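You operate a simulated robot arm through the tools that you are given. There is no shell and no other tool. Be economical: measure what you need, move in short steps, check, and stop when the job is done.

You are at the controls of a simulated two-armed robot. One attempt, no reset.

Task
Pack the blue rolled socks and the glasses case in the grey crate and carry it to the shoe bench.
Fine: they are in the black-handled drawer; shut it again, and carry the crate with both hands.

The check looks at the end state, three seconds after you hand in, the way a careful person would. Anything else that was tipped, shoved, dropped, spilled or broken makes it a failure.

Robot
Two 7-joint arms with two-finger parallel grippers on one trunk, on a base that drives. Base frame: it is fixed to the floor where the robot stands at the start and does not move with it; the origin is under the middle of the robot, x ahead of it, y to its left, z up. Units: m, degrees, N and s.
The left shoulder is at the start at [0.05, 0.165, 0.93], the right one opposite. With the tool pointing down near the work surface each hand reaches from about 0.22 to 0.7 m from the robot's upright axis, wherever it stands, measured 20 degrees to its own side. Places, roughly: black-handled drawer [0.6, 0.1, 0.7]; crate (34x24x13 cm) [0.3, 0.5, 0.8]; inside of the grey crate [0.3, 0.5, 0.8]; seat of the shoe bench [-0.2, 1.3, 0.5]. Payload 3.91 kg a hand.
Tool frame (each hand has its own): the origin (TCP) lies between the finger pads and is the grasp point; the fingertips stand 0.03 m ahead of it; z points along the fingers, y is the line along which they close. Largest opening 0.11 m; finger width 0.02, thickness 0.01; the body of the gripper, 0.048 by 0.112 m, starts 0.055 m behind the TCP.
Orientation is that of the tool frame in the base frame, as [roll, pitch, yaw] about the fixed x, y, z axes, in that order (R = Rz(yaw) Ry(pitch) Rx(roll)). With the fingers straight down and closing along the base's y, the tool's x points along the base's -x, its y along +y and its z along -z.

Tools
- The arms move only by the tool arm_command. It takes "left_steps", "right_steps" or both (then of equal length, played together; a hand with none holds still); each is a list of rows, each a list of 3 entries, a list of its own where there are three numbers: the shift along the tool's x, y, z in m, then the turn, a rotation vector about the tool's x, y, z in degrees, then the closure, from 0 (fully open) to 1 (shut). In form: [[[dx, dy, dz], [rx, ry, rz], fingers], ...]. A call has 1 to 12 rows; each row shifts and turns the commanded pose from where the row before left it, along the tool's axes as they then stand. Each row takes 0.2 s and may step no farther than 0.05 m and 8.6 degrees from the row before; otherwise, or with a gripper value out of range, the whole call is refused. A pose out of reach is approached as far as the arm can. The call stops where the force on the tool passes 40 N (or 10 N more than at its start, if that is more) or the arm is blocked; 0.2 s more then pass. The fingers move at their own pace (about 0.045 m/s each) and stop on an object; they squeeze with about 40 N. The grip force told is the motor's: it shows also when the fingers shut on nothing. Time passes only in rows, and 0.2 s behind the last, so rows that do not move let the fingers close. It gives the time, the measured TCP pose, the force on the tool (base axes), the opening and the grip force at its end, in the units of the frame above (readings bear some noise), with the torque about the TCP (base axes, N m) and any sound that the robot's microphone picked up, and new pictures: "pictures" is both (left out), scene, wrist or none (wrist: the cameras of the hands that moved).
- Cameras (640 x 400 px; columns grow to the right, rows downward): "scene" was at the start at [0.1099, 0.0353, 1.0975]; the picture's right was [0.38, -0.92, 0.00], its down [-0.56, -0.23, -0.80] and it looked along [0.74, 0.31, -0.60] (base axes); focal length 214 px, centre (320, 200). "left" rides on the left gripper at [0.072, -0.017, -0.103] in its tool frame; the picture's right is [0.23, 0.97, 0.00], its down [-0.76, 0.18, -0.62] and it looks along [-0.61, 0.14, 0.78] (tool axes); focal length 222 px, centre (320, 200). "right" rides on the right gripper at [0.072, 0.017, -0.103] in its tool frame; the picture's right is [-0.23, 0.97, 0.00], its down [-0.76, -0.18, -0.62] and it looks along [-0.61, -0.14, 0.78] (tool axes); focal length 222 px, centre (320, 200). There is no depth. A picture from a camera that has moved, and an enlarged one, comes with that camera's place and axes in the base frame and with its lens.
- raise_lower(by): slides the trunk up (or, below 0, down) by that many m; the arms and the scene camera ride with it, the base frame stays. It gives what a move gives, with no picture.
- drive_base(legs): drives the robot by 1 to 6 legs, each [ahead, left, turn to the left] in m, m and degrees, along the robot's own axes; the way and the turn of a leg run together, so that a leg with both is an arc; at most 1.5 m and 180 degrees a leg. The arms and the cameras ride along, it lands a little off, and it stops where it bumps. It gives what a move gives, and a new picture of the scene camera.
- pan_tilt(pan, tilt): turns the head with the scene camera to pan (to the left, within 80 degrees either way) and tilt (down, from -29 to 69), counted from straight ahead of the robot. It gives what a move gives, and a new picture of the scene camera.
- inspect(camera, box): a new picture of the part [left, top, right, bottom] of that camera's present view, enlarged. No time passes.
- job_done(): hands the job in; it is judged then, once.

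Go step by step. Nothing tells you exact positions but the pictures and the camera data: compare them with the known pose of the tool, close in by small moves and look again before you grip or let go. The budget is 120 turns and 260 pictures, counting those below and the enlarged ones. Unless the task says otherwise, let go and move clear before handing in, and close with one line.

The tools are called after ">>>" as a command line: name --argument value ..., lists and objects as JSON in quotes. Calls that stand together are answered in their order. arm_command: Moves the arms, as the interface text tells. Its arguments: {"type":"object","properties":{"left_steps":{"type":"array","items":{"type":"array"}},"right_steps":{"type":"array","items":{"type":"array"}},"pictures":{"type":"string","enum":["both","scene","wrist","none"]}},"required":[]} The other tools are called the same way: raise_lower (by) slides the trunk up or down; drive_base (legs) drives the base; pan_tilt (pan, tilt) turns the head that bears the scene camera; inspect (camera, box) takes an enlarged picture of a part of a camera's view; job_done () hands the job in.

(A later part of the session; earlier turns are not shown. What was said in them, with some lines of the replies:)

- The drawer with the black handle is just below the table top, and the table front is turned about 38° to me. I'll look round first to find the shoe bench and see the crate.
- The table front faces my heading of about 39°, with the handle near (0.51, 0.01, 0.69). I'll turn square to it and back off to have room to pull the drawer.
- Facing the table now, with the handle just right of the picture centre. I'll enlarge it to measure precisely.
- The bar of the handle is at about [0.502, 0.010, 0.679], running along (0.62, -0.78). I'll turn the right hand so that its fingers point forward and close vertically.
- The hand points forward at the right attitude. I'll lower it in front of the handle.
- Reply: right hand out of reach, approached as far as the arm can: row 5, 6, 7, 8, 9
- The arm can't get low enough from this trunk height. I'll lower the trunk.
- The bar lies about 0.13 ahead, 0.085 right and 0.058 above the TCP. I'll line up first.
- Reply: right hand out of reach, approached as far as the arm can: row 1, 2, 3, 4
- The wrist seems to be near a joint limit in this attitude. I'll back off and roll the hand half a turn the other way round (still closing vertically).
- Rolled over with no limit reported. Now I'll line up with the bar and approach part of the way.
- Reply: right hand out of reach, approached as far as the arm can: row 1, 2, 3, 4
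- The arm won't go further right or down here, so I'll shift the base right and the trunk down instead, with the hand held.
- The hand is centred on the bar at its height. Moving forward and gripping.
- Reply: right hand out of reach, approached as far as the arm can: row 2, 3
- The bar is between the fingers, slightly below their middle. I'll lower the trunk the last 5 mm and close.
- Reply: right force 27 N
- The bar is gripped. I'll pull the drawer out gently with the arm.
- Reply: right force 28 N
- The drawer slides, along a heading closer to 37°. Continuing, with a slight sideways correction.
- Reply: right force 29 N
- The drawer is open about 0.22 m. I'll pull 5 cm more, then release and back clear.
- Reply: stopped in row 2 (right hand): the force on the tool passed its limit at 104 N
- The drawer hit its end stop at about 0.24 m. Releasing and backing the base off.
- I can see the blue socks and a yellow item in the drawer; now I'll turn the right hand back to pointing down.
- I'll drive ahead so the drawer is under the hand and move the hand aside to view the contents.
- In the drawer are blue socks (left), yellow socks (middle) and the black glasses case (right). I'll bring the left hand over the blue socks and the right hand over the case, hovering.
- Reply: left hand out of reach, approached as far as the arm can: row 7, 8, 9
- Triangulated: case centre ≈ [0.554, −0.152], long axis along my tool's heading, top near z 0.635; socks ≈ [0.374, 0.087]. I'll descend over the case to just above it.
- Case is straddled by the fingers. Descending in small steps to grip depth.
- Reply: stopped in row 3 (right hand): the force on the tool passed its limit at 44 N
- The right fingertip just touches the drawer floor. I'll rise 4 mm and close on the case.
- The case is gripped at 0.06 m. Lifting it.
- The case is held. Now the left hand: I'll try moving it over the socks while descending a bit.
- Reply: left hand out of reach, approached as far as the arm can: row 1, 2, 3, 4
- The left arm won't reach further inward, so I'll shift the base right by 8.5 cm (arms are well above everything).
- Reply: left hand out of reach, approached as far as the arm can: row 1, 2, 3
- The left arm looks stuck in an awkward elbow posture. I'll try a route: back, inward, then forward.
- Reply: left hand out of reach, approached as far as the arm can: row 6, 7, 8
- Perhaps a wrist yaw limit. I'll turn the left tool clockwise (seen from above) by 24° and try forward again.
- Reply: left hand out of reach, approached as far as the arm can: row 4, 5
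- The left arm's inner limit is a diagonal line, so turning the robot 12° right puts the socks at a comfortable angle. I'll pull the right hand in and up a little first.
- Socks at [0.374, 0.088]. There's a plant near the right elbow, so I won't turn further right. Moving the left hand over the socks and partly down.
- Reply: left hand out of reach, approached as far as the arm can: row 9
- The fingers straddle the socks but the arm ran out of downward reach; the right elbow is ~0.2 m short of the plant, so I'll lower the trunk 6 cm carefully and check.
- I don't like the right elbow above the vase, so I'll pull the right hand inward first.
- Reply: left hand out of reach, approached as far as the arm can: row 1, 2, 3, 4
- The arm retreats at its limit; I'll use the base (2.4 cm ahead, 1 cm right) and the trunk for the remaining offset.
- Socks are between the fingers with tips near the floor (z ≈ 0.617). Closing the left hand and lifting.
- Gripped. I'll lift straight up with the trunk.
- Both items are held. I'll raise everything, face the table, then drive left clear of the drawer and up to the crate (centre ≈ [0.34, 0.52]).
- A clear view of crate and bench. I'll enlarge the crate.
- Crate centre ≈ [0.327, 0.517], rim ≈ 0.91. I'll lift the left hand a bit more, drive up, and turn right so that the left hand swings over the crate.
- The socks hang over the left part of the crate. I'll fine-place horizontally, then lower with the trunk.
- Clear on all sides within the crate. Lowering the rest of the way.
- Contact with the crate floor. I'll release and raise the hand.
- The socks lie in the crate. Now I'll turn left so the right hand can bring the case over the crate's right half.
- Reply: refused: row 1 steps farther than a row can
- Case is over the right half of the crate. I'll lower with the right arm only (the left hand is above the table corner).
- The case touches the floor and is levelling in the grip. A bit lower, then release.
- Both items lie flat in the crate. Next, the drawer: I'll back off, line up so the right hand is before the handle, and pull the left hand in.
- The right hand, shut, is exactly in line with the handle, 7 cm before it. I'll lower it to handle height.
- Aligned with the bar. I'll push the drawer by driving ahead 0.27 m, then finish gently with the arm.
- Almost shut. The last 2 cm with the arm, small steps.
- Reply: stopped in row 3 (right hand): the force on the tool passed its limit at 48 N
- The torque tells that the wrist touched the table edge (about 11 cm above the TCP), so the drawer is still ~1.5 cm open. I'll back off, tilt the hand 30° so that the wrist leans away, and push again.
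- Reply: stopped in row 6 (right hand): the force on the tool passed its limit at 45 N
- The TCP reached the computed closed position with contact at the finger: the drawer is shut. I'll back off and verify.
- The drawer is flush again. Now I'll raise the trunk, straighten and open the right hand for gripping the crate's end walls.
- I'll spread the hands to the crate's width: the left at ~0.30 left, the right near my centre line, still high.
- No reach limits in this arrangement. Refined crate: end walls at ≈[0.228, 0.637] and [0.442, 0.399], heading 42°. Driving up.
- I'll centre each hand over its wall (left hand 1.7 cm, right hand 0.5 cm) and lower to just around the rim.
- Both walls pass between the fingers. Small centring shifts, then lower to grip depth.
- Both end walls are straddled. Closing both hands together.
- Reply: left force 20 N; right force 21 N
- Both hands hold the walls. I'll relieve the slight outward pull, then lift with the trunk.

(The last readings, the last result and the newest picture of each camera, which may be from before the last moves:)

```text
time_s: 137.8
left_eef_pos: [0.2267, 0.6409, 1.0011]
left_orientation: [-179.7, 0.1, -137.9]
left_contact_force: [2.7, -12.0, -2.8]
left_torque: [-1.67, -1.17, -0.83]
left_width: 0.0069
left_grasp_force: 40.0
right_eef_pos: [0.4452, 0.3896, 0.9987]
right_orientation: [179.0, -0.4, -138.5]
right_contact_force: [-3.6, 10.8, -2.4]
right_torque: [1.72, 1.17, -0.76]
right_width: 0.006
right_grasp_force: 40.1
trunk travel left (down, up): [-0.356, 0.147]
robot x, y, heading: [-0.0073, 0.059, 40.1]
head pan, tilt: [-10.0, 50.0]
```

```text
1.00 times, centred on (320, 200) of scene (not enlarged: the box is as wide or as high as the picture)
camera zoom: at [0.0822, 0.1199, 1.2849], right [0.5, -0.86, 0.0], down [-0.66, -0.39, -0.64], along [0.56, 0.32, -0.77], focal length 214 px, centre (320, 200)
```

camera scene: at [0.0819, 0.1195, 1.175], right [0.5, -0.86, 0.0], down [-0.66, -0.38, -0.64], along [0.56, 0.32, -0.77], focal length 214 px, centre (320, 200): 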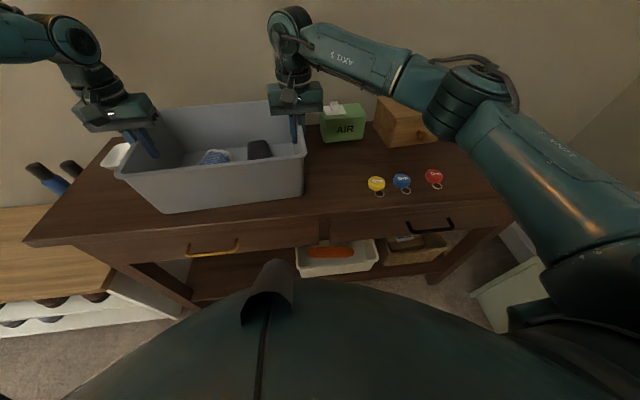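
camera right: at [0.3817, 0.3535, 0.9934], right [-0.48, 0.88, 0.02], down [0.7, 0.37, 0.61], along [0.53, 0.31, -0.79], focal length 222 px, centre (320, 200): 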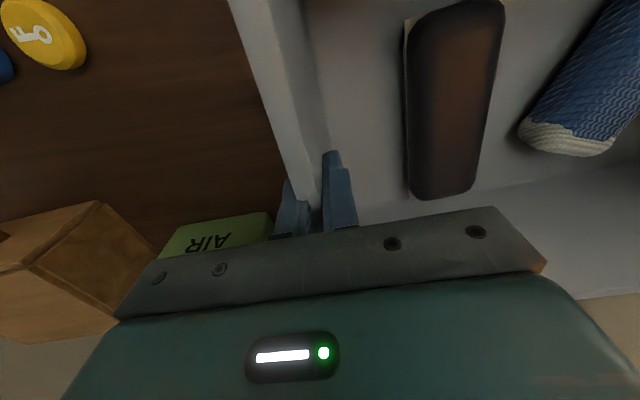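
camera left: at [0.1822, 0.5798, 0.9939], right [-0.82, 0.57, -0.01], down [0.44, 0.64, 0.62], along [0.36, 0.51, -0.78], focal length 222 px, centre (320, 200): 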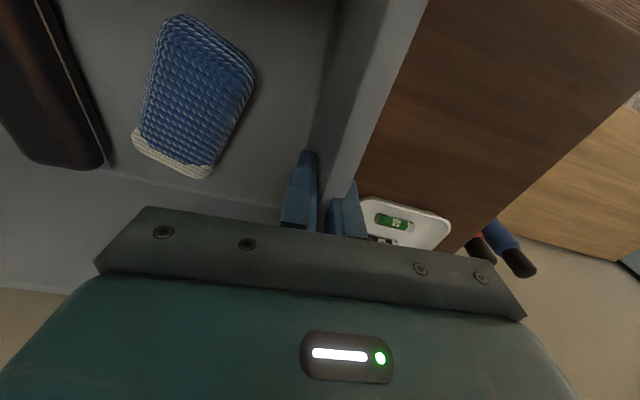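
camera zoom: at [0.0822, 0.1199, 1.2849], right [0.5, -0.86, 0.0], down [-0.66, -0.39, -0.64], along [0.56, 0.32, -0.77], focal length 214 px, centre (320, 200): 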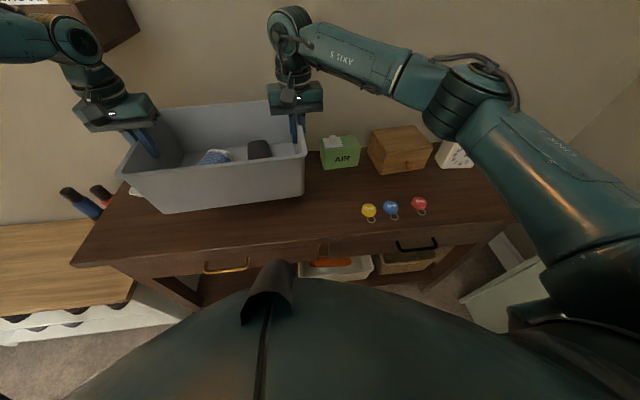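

The crate is lifted evenly. The bench top runs from about [-0.03, 0.78] to [-0.57, 1.48] along its front, ~0.36 deep. I'll back away from the table first.

>>> drive_base --legs '[[-0.2, 0, 0], [-0.2, 0, 0]]'

>>> pan_tilt --pan 45 --tilt 40

```text
time_s: 140.6
left_eef_pos: [-0.0785, 0.3814, 1.0012]
left_orientation: [-179.7, 0.2, -137.9]
left_contact_force: [3.2, -10.8, -2.8]
left_torque: [-1.58, -1.25, -0.76]
left_width: 0.0067
left_grasp_force: 40.3
right_eef_pos: [0.1384, 0.129, 0.9989]
right_orientation: [179.0, -0.5, -138.6]
right_contact_force: [-2.9, 10.3, -2.7]
right_torque: [1.61, 1.3, -0.76]
right_width: 0.0064
right_grasp_force: 40.2
trunk travel left (down, up): [-0.356, 0.147]
robot x, y, heading: [-0.3169, -0.2026, 40.2]
head pan, tilt: [-10.0, 50.0]
camera scene: at [-0.2254, -0.1402, 1.2851], right [0.5, -0.87, 0.0], down [-0.66, -0.38, -0.64], along [0.56, 0.32, -0.77], focal length 214 px, centre (320, 200)
```

scene: 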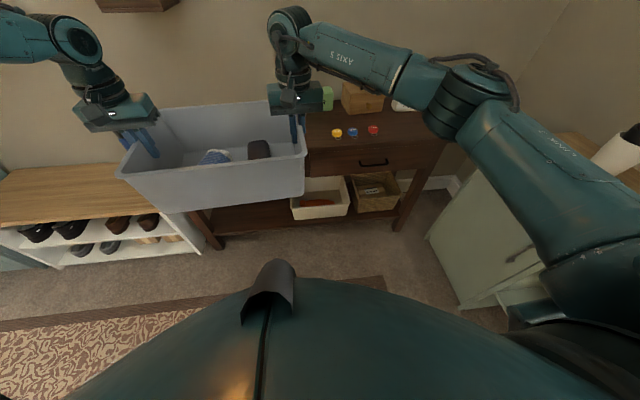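

```text
time_s: 141.9
left_eef_pos: [-0.0784, 0.3824, 0.9999]
left_orientation: [-179.7, 0.2, -138.0]
left_contact_force: [-4.8, -1.6, -2.7]
left_torque: [-1.43, -1.27, -0.81]
left_width: 0.0067
left_grasp_force: 39.8
right_eef_pos: [0.1393, 0.1302, 0.9992]
right_orientation: [179.0, -0.4, -138.6]
right_contact_force: [4.8, 1.1, -3.2]
right_torque: [1.47, 1.34, -0.73]
right_width: 0.0057
right_grasp_force: 40.5
trunk travel left (down, up): [-0.356, 0.147]
robot x, y, heading: [-0.314, -0.2012, 40.0]
head pan, tilt: [45.0, 40.0]
camera scene: at [-0.2841, -0.0936, 1.2991], right [1.0, -0.09, 0.0], down [-0.06, -0.64, -0.77], along [0.07, 0.76, -0.64], focal length 214 px, centre (320, 200)
```

scene: 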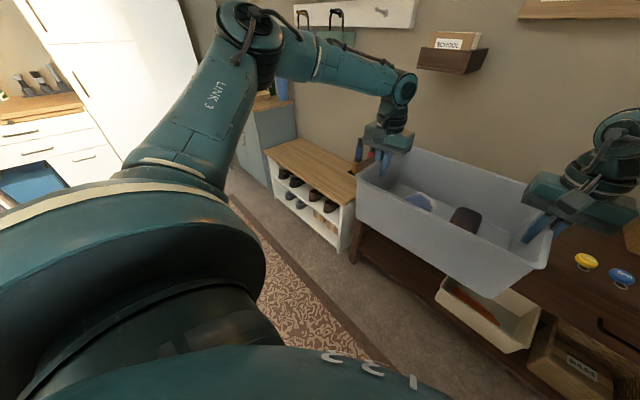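

I'll square up to the bench and drive left along it.

>>> drive_base --legs '[[0, 0, -4], [0, 0.5, 0], [0, 0.45, 0]]'

>>> pan_tilt --pan 0 --tilt 45

```text
time_s: 151.3
left_eef_pos: [-0.5958, 1.1332, 1.0007]
left_orientation: [-179.8, 0.1, -142.0]
left_contact_force: [-4.3, -2.3, -2.7]
left_torque: [-1.55, -1.15, -0.83]
left_width: 0.007
left_grasp_force: 39.5
right_eef_pos: [-0.3964, 0.8659, 0.9997]
right_orientation: [179.1, -0.4, -142.7]
right_contact_force: [4.4, 1.9, -1.9]
right_torque: [1.57, 1.26, -0.74]
right_width: 0.0059
right_grasp_force: 40.1
trunk travel left (down, up): [-0.356, 0.147]
robot x, y, heading: [-0.8753, 0.5739, 36.0]
head pan, tilt: [45.0, 40.0]
camera scene: at [-0.8344, 0.6743, 1.2991], right [0.99, -0.16, 0.0], down [-0.1, -0.64, -0.77], along [0.12, 0.76, -0.64], focal length 214 px, centre (320, 200)
```

scene: 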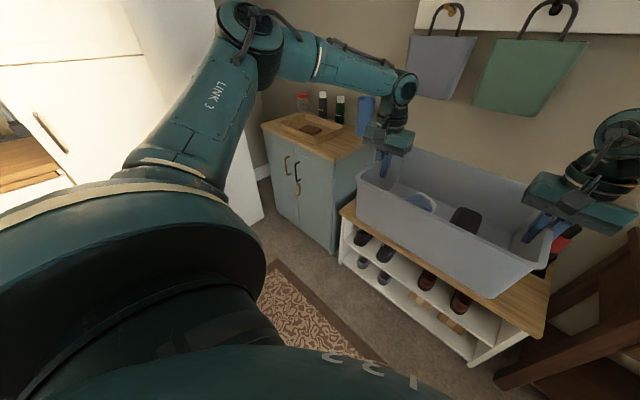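

```text
time_s: 152.4
left_eef_pos: [-0.5974, 1.1337, 0.9999]
left_orientation: [-179.7, 0.1, -142.1]
left_contact_force: [-4.5, -0.2, -2.7]
left_torque: [-1.52, -1.24, -0.81]
left_width: 0.0067
left_grasp_force: 39.7
right_eef_pos: [-0.3951, 0.867, 0.9996]
right_orientation: [179.1, -0.4, -142.7]
right_contact_force: [5.2, 1.0, -2.8]
right_torque: [1.51, 1.34, -0.74]
right_width: 0.0056
right_grasp_force: 39.5
trunk travel left (down, up): [-0.356, 0.147]
robot x, y, heading: [-0.8697, 0.5729, 36.0]
head pan, tilt: [0.0, 45.0]
camera scene: at [-0.7819, 0.6381, 1.2919], right [0.59, -0.81, 0.0], down [-0.57, -0.42, -0.71], along [0.57, 0.42, -0.71], focal length 214 px, centre (320, 200)
```

scene: 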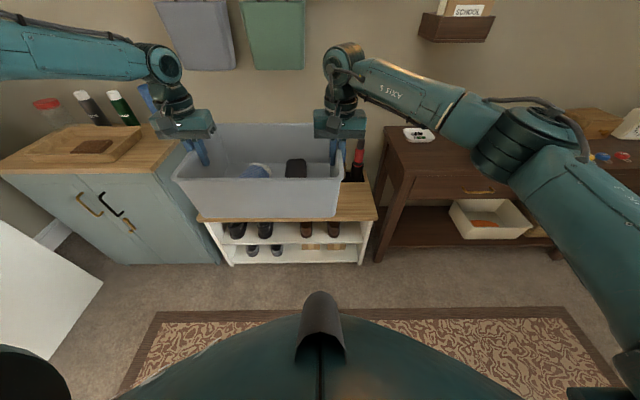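

The crate is in front of the bench. To keep the right elbow off the table's end, I'll shift 15 cm left, lower partway, then drive ahead so that the crate hangs over the front-middle of the seat.

>>> drive_base --legs '[[0, 0.15, 0]]'

>>> raise_lower --by -0.15

>>> drive_base --legs '[[0.2, 0, 0]]'

```text
time_s: 154.4
left_eef_pos: [-0.6881, 1.2602, 0.9998]
left_orientation: [-179.7, 0.2, -141.7]
left_contact_force: [-5.0, -1.3, -2.0]
left_torque: [-1.76, -0.97, -0.86]
left_width: 0.0068
left_grasp_force: 40.0
right_eef_pos: [-0.4881, 0.9935, 0.9995]
right_orientation: [179.1, -0.4, -142.4]
right_contact_force: [4.0, 0.5, -3.2]
right_torque: [1.72, 0.97, -0.79]
right_width: 0.0059
right_grasp_force: 40.2
trunk travel left (down, up): [-0.356, 0.147]
robot x, y, heading: [-0.9639, 0.6962, 36.2]
head pan, tilt: [0.0, 45.0]
camera scene: at [-0.8728, 0.7627, 1.2919], right [0.59, -0.81, 0.0], down [-0.57, -0.42, -0.71], along [0.57, 0.42, -0.71], focal length 214 px, centre (320, 200)
```

scene: 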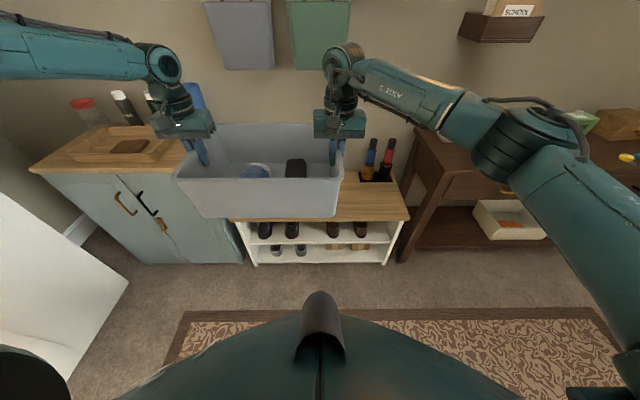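

```text
time_s: 156.2
left_eef_pos: [-0.6893, 1.2586, 0.8512]
left_orientation: [-179.7, 0.1, -141.8]
left_contact_force: [-5.7, -0.2, -4.1]
left_torque: [-1.69, -1.03, -0.83]
left_width: 0.0069
left_grasp_force: 39.9
right_eef_pos: [-0.4883, 0.9927, 0.8493]
right_orientation: [178.9, -0.3, -142.4]
right_contact_force: [6.2, -0.2, -3.2]
right_torque: [1.71, 1.05, -0.74]
right_width: 0.0059
right_grasp_force: 40.0
trunk travel left (down, up): [-0.206, 0.297]
robot x, y, heading: [-0.9598, 0.6966, 36.1]
head pan, tilt: [0.0, 45.0]
```

```text
time_s: 157.8
left_eef_pos: [-0.5287, 1.3776, 0.8513]
left_orientation: [-179.6, 0.1, -141.8]
left_contact_force: [-5.5, -0.6, -2.9]
left_torque: [-1.72, -0.98, -0.8]
left_width: 0.0066
left_grasp_force: 40.1
right_eef_pos: [-0.3274, 1.1121, 0.8493]
right_orientation: [179.0, -0.3, -142.3]
right_contact_force: [4.3, 1.7, -2.0]
right_torque: [1.7, 1.0, -0.77]
right_width: 0.0057
right_grasp_force: 39.9
trunk travel left (down, up): [-0.206, 0.297]
robot x, y, heading: [-0.8032, 0.8138, 36.4]
head pan, tilt: [0.0, 45.0]
camera scene: at [-0.7117, 0.8806, 1.1418], right [0.59, -0.81, 0.0], down [-0.57, -0.42, -0.71], along [0.57, 0.42, -0.71], focal length 214 px, centre (320, 200)
```

scene: 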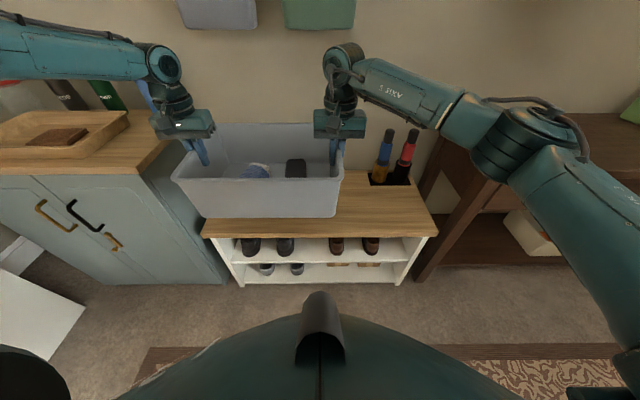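

Bench seat z ≈ 0.48–0.5, its front edge 0.59 ahead, and both elbows have room. Driving ahead 0.18 m.

>>> drive_base --legs '[[0.18, 0, 0]]'

>>> raise_lower --by -0.13

>>> inspect --camera "scene" --box '[0, 0, 640, 400]'

```text
time_s: 159.3
left_eef_pos: [-0.3841, 1.4822, 0.8506]
left_orientation: [-179.7, 0.0, -141.9]
left_contact_force: [-5.5, -1.1, -3.8]
left_torque: [-1.59, -1.07, -0.83]
left_width: 0.0068
left_grasp_force: 40.0
right_eef_pos: [-0.1841, 1.2164, 0.8493]
right_orientation: [178.9, -0.4, -142.5]
right_contact_force: [6.0, 0.8, -3.8]
right_torque: [1.62, 1.16, -0.71]
right_width: 0.006
right_grasp_force: 40.2
trunk travel left (down, up): [-0.206, 0.297]
robot x, y, heading: [-0.6565, 0.9184, 36.3]
head pan, tilt: [0.0, 45.0]
camera scene: at [-0.5682, 0.9854, 1.1418], right [0.59, -0.81, 0.0], down [-0.57, -0.42, -0.71], along [0.57, 0.42, -0.71], focal length 214 px, centre (320, 200)
```

scene: 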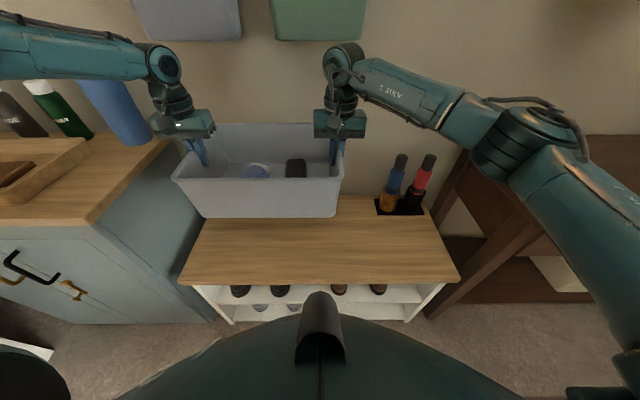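

```text
time_s: 160.9
left_eef_pos: [-0.3835, 1.4818, 0.7211]
left_orientation: [-179.7, 0.0, -141.8]
left_contact_force: [-4.9, -1.5, -2.6]
left_torque: [-1.65, -1.08, -0.8]
left_width: 0.0067
left_grasp_force: 39.8
right_eef_pos: [-0.1845, 1.2163, 0.7196]
right_orientation: [178.9, -0.3, -142.5]
right_contact_force: [4.4, 0.6, -2.6]
right_torque: [1.67, 1.16, -0.67]
right_width: 0.0059
right_grasp_force: 40.0
trunk travel left (down, up): [-0.076, 0.427]
robot x, y, heading: [-0.6589, 0.9182, 36.3]
head pan, tilt: [0.0, 45.0]
```

```text
1.00 times, centred on (320, 200) of scene (not enlarged: the box is as wide or as high as the picture)
camera zoom: at [-0.5685, 0.9852, 1.0119], right [0.59, -0.81, 0.0], down [-0.57, -0.42, -0.71], along [0.57, 0.42, -0.71], focal length 214 px, centre (320, 200)
```

zoom: 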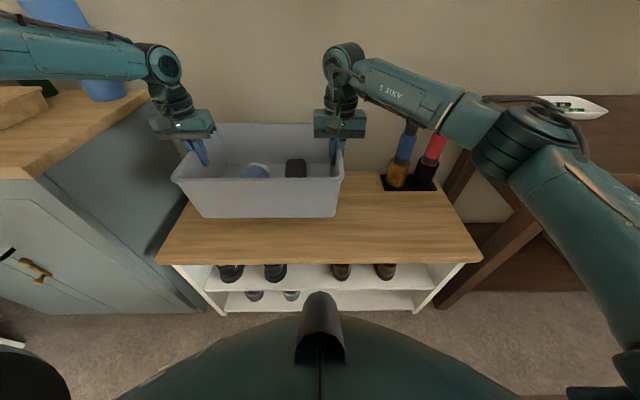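

Crate is centred over the seat (about 0.44–0.68 ahead; seat 0.40–0.80). Lowering the remaining trunk travel.

>>> raise_lower --by -0.07

>>> inspect --camera "scene" --box '[100, 60, 420, 260]'

>>> inspect --camera "scene" --box '[400, 50, 640, 250]'

```text
time_s: 161.9
left_eef_pos: [-0.3843, 1.4817, 0.6502]
left_orientation: [-179.8, -0.1, -141.7]
left_contact_force: [-5.1, -0.9, -3.0]
left_torque: [-1.76, -0.92, -0.83]
left_width: 0.0069
left_grasp_force: 40.7
right_eef_pos: [-0.1838, 1.2155, 0.6495]
right_orientation: [179.0, -0.2, -142.4]
right_contact_force: [5.0, 1.5, -2.2]
right_torque: [1.73, 0.95, -0.71]
right_width: 0.0059
right_grasp_force: 40.2
trunk travel left (down, up): [-0.006, 0.497]
robot x, y, heading: [-0.6608, 0.9189, 36.3]
head pan, tilt: [0.0, 45.0]
```

```text
2.00 times, centred on (260, 160) of scene
camera zoom: at [-0.5685, 0.9851, 0.9419], right [0.59, -0.81, 0.0], down [-0.57, -0.42, -0.71], along [0.57, 0.42, -0.71], focal length 429 px, centre (440, 280)
```

zoom: 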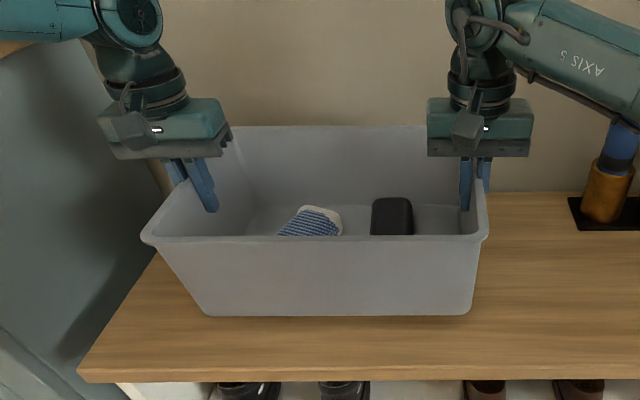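

```text
2.00 times, centred on (520, 150) of scene
camera zoom: at [-0.5685, 0.9851, 0.9419], right [0.59, -0.81, 0.0], down [-0.57, -0.42, -0.71], along [0.57, 0.42, -0.71], focal length 429 px, centre (-80, 300)
```

zoom: 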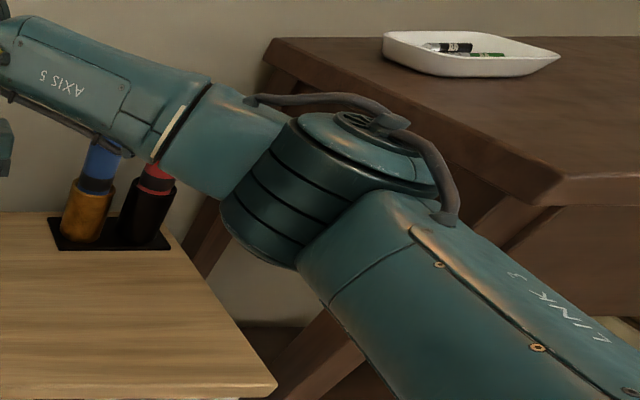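

Not yet touching. I'll lower both hands together in small steps until the seat takes the load.

>>> arm_command --left_steps '[[[0, 0, 0.008], [0, 0, 0], 1], [[0, 0, 0.008], [0, 0, 0], 1], [[0, 0, 0.006], [0, 0, 0], 1]]' --right_steps '[[[0, 0, 0.008], [0, 0, 0], 1], [[0, 0, 0.008], [0, 0, 0], 1], [[0, 0, 0.006], [0, 0, 0], 1]]' --pictures "none"

>>> inspect --camera "scene" --box '[100, 60, 420, 260]'

```text
time_s: 162.7
left_eef_pos: [-0.3841, 1.4819, 0.629]
left_orientation: [-179.5, 0.2, -141.8]
left_contact_force: [-5.2, -0.8, -3.0]
left_torque: [-1.58, -1.15, -0.8]
left_width: 0.0063
left_grasp_force: 39.7
right_eef_pos: [-0.1828, 1.216, 0.6256]
right_orientation: [179.0, -0.4, -142.5]
right_contact_force: [4.1, 1.5, -2.2]
right_torque: [1.61, 1.21, -0.68]
right_width: 0.006
right_grasp_force: 40.5
trunk travel left (down, up): [-0.006, 0.497]
robot x, y, heading: [-0.6613, 0.9128, 36.1]
head pan, tilt: [0.0, 45.0]
```

```text
2.00 times, centred on (260, 160) of scene
camera zoom: at [-0.5685, 0.9852, 0.9419], right [0.59, -0.81, 0.0], down [-0.57, -0.42, -0.71], along [0.57, 0.42, -0.71], focal length 429 px, centre (440, 280)
```

zoom: 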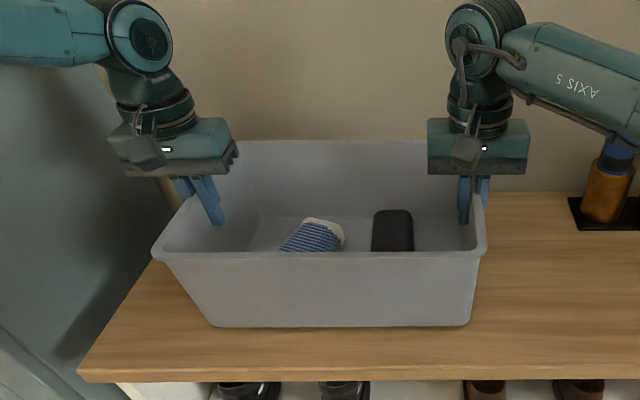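

>>> arm_command --left_steps '[[[0, 0, 0.005], [0, 0, 0], 1], [[0, 0, 0.005], [0, 0, 0], 1], [[0, 0, 0.005], [0, 0, 0], 1]]' --right_steps '[[[0, 0, 0.005], [0, 0, 0], 1], [[0, 0, 0.005], [0, 0, 0], 1], [[0, 0, 0.005], [0, 0, 0], 1]]' --pictures "none"

>>> arm_command --left_steps '[[[0, 0, 0.004], [0, 0, 0], 1], [[0, 0, 0.004], [0, 0, 0], 1]]' --right_steps '[[[0, 0, 0.004], [0, 0, 0], 1], [[0, 0, 0.004], [0, 0, 0], 1]]' --pictures "scene"

```text
time_s: 163.5
left_eef_pos: [-0.3841, 1.4818, 0.6142]
left_orientation: [-179.8, -0.1, -141.8]
left_contact_force: [-5.8, 0.7, -3.2]
left_torque: [-1.55, -1.13, -0.81]
left_width: 0.0065
left_grasp_force: 39.7
right_eef_pos: [-0.1823, 1.2156, 0.6112]
right_orientation: [178.9, -0.5, -142.5]
right_contact_force: [5.6, -0.5, -2.4]
right_torque: [1.6, 1.23, -0.68]
right_width: 0.0063
right_grasp_force: 40.4
trunk travel left (down, up): [-0.006, 0.497]
robot x, y, heading: [-0.6588, 0.9176, 36.1]
head pan, tilt: [0.0, 45.0]
```

```text
time_s: 164.1
left_eef_pos: [-0.3837, 1.4815, 0.6125]
left_orientation: [-179.6, 0.5, -141.8]
left_contact_force: [-9.5, 6.4, 18.1]
left_torque: [-2.24, -0.16, -0.93]
left_width: 0.0066
left_grasp_force: 40.0
right_eef_pos: [-0.1837, 1.2164, 0.6092]
right_orientation: [178.9, 0.2, -142.7]
right_contact_force: [14.0, -0.3, 15.1]
right_torque: [0.88, 2.14, -0.53]
right_width: 0.0059
right_grasp_force: 40.3
trunk travel left (down, up): [-0.006, 0.497]
robot x, y, heading: [-0.6595, 0.9156, 36.1]
head pan, tilt: [0.0, 45.0]
camera scene: at [-0.5696, 0.9838, 0.943], right [0.59, -0.81, 0.0], down [-0.57, -0.42, -0.71], along [0.57, 0.42, -0.71], focal length 214 px, centre (320, 200)
```

scene: 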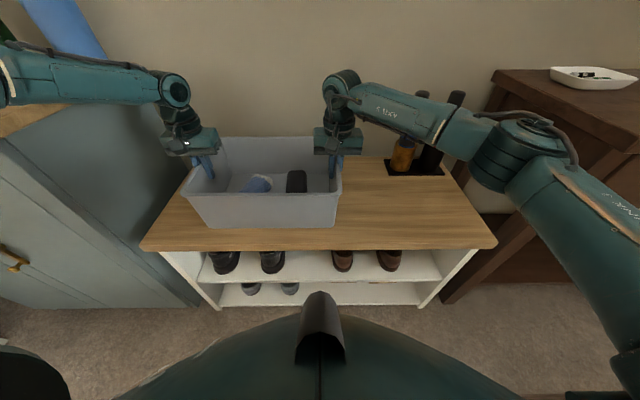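

The seat carries the crate now (upward force on both). I'll ease 2 mm and open both hands.

>>> arm_command --left_steps '[[[0, 0, -0.003], [0, 0, 0], 1], [[0, 0, 0], [0, 0, 0], 0.7], [[0, 0, 0], [0, 0, 0], 0.5], [[0, 0, 0], [0, 0, 0], 0.4], [[0, 0, 0], [0, 0, 0], 0.4], [[0, 0, 0], [0, 0, 0], 0.4]]' --right_steps '[[[0, 0, -0.003], [0, 0, 0], 1], [[0, 0, 0], [0, 0, 0], 0.7], [[0, 0, 0], [0, 0, 0], 0.5], [[0, 0, 0], [0, 0, 0], 0.4], [[0, 0, 0], [0, 0, 0], 0.4], [[0, 0, 0], [0, 0, 0], 0.4]]' --pictures "both"

```text
time_s: 165.5
left_eef_pos: [-0.3845, 1.4821, 0.6101]
left_orientation: [-179.7, 0.1, -141.8]
left_contact_force: [0.5, 0.5, 0.4]
left_torque: [-0.03, 0.01, -0.02]
left_width: 0.066
left_grasp_force: 0.0
right_eef_pos: [-0.1845, 1.2163, 0.6083]
right_orientation: [179.0, -0.4, -142.6]
right_contact_force: [-0.3, -0.4, 0.4]
right_torque: [-0.01, 0.02, 0.02]
right_width: 0.0659
right_grasp_force: 0.1
trunk travel left (down, up): [-0.006, 0.497]
robot x, y, heading: [-0.6574, 0.9154, 36.2]
head pan, tilt: [0.0, 45.0]
camera scene: at [-0.5687, 0.9849, 0.9419], right [0.59, -0.81, 0.0], down [-0.57, -0.42, -0.71], along [0.57, 0.42, -0.71], focal length 214 px, centre (320, 200)
camera right: at [-0.2505, 1.1846, 0.7127], right [-0.41, 0.91, 0.02], down [0.72, 0.32, 0.62], along [0.56, 0.27, -0.79], focal length 222 px, centre (320, 200)
camera left: at [-0.4314, 1.4225, 0.7132], right [-0.78, 0.63, -0.01], down [0.49, 0.61, 0.62], along [0.39, 0.48, -0.78], focal length 222 px, centre (320, 200)
```

scene: 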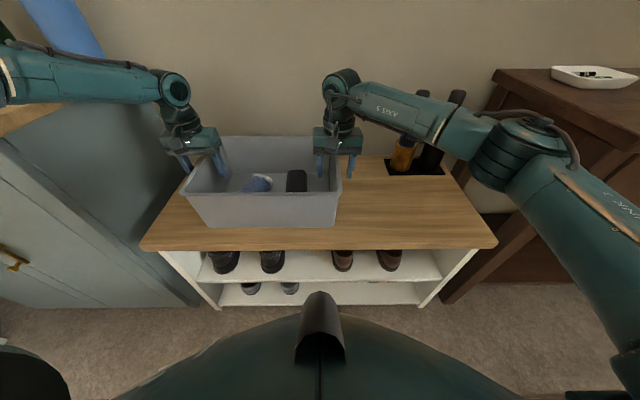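
right: 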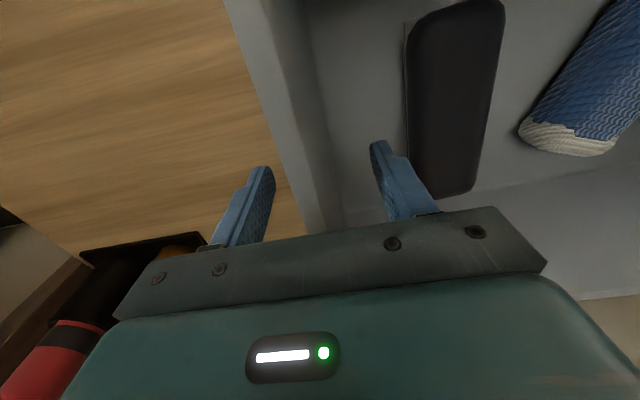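
left: 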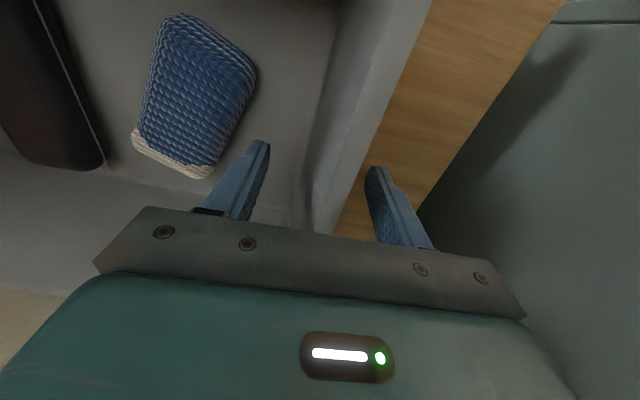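

Both hands are free of the crate. Raising straight up and backing away.

>>> raise_lower --by 0.18

>>> drive_base --legs '[[-0.4, 0, 0]]'

>>> inspect --camera "scene" --box '[160, 60, 480, 260]'

>>> pan_tilt --pan -35 --tilt 30

```text
time_s: 167.5
left_eef_pos: [-0.3842, 1.4815, 0.7909]
left_orientation: [-179.7, 0.0, -141.8]
left_contact_force: [-0.1, 0.3, -1.0]
left_torque: [0.02, -0.02, -0.02]
left_width: 0.0659
left_grasp_force: 0.1
right_eef_pos: [-0.1847, 1.2163, 0.7882]
right_orientation: [179.0, -0.4, -142.4]
right_contact_force: [-0.5, 0.0, 0.0]
right_torque: [-0.01, 0.0, 0.03]
right_width: 0.0661
right_grasp_force: 0.2
trunk travel left (down, up): [-0.186, 0.317]
robot x, y, heading: [-0.6581, 0.9162, 36.0]
head pan, tilt: [0.0, 45.0]
```

```text
time_s: 170.0
left_eef_pos: [-0.6995, 1.2475, 0.7899]
left_orientation: [-179.7, 0.1, -142.3]
left_contact_force: [-0.3, -0.9, 0.6]
left_torque: [0.01, 0.01, -0.02]
left_width: 0.0661
left_grasp_force: 0.0
right_eef_pos: [-0.5027, 0.9796, 0.7879]
right_orientation: [178.9, -0.3, -142.9]
right_contact_force: [-0.1, -0.2, 0.1]
right_torque: [-0.01, -0.01, -0.01]
right_width: 0.066
right_grasp_force: 0.0
trunk travel left (down, up): [-0.186, 0.317]
robot x, y, heading: [-0.9807, 0.6857, 35.5]
head pan, tilt: [0.0, 45.0]
camera scene: at [-0.8887, 0.7518, 1.122], right [0.58, -0.81, 0.0], down [-0.57, -0.41, -0.71], along [0.57, 0.41, -0.71], focal length 214 px, centre (320, 200)
```

scene: 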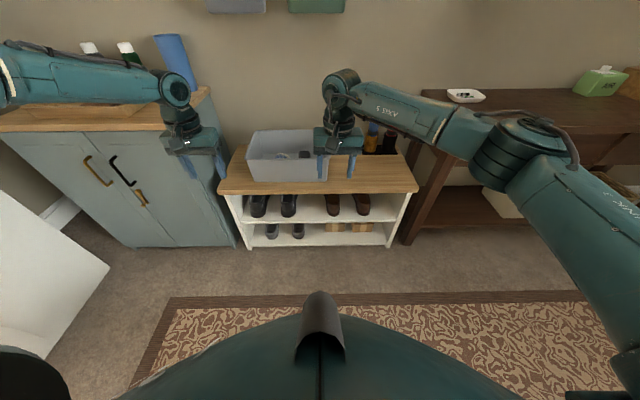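

```text
2.00 times, centred on (320, 160) of scene
camera zoom: at [-0.8887, 0.7518, 1.122], right [0.58, -0.81, 0.0], down [-0.57, -0.41, -0.71], along [0.57, 0.41, -0.71], focal length 429 px, centre (320, 280)
```

zoom: 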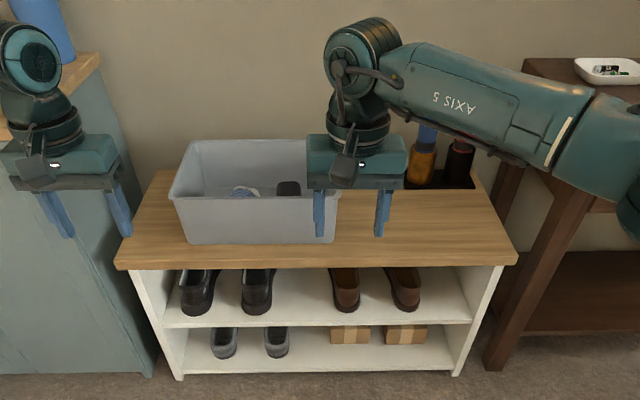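

```text
time_s: 171.0
left_eef_pos: [-0.6984, 1.2484, 0.7912]
left_orientation: [-179.7, 0.1, -142.4]
left_contact_force: [0.7, 0.2, -0.5]
left_torque: [0.02, -0.02, 0.0]
left_width: 0.0661
left_grasp_force: 0.0
right_eef_pos: [-0.502, 0.9796, 0.7874]
right_orientation: [179.0, -0.3, -143.1]
right_contact_force: [0.5, -1.0, 0.8]
right_torque: [-0.01, -0.05, 0.04]
right_width: 0.0662
right_grasp_force: 0.0
trunk travel left (down, up): [-0.186, 0.317]
robot x, y, heading: [-0.9795, 0.6851, 35.8]
head pan, tilt: [-35.0, 30.0]
camera scene: at [-0.8642, 0.7056, 1.1445], right [0.01, -1.0, 0.0], down [-0.5, -0.01, -0.87], along [0.87, 0.01, -0.5], focal length 214 px, centre (320, 200)
```

scene: 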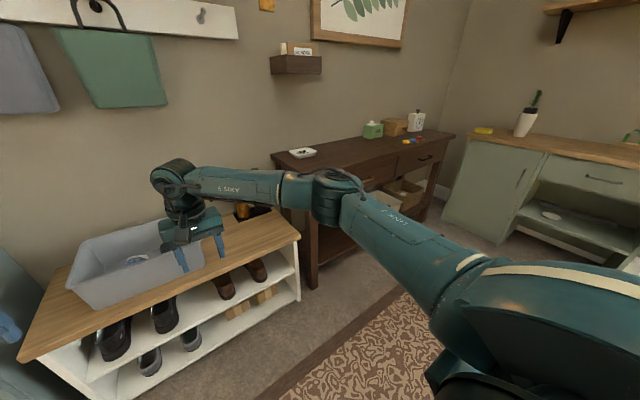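

The crate stands on the bench with both items, and the vase, clock and other things stand as before. One last look at the drawer.

>>> inspect --camera "scene" --box '[260, 90, 480, 230]'

```text
2.86 times, centred on (370, 160) of scene
camera zoom: at [-0.8642, 0.7056, 1.1445], right [0.01, -1.0, 0.0], down [-0.5, -0.01, -0.87], along [0.87, 0.01, -0.5], focal length 613 px, centre (177, 314)
```

zoom: 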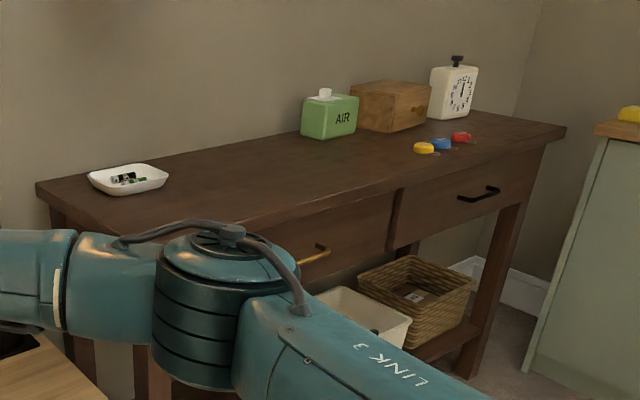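

The drawer is shut and flush, the crate stands on the shoe bench with the socks and the glasses case in it, and both hands are clear.

>>> job_done

```text
The job is handed in.
```

The blue socks and the glasses case are in the grey crate on the shoe bench. I carried the crate there with both hands, and the black-handled drawer is shut again. My last look at the room showed nothing else tipped or moved.
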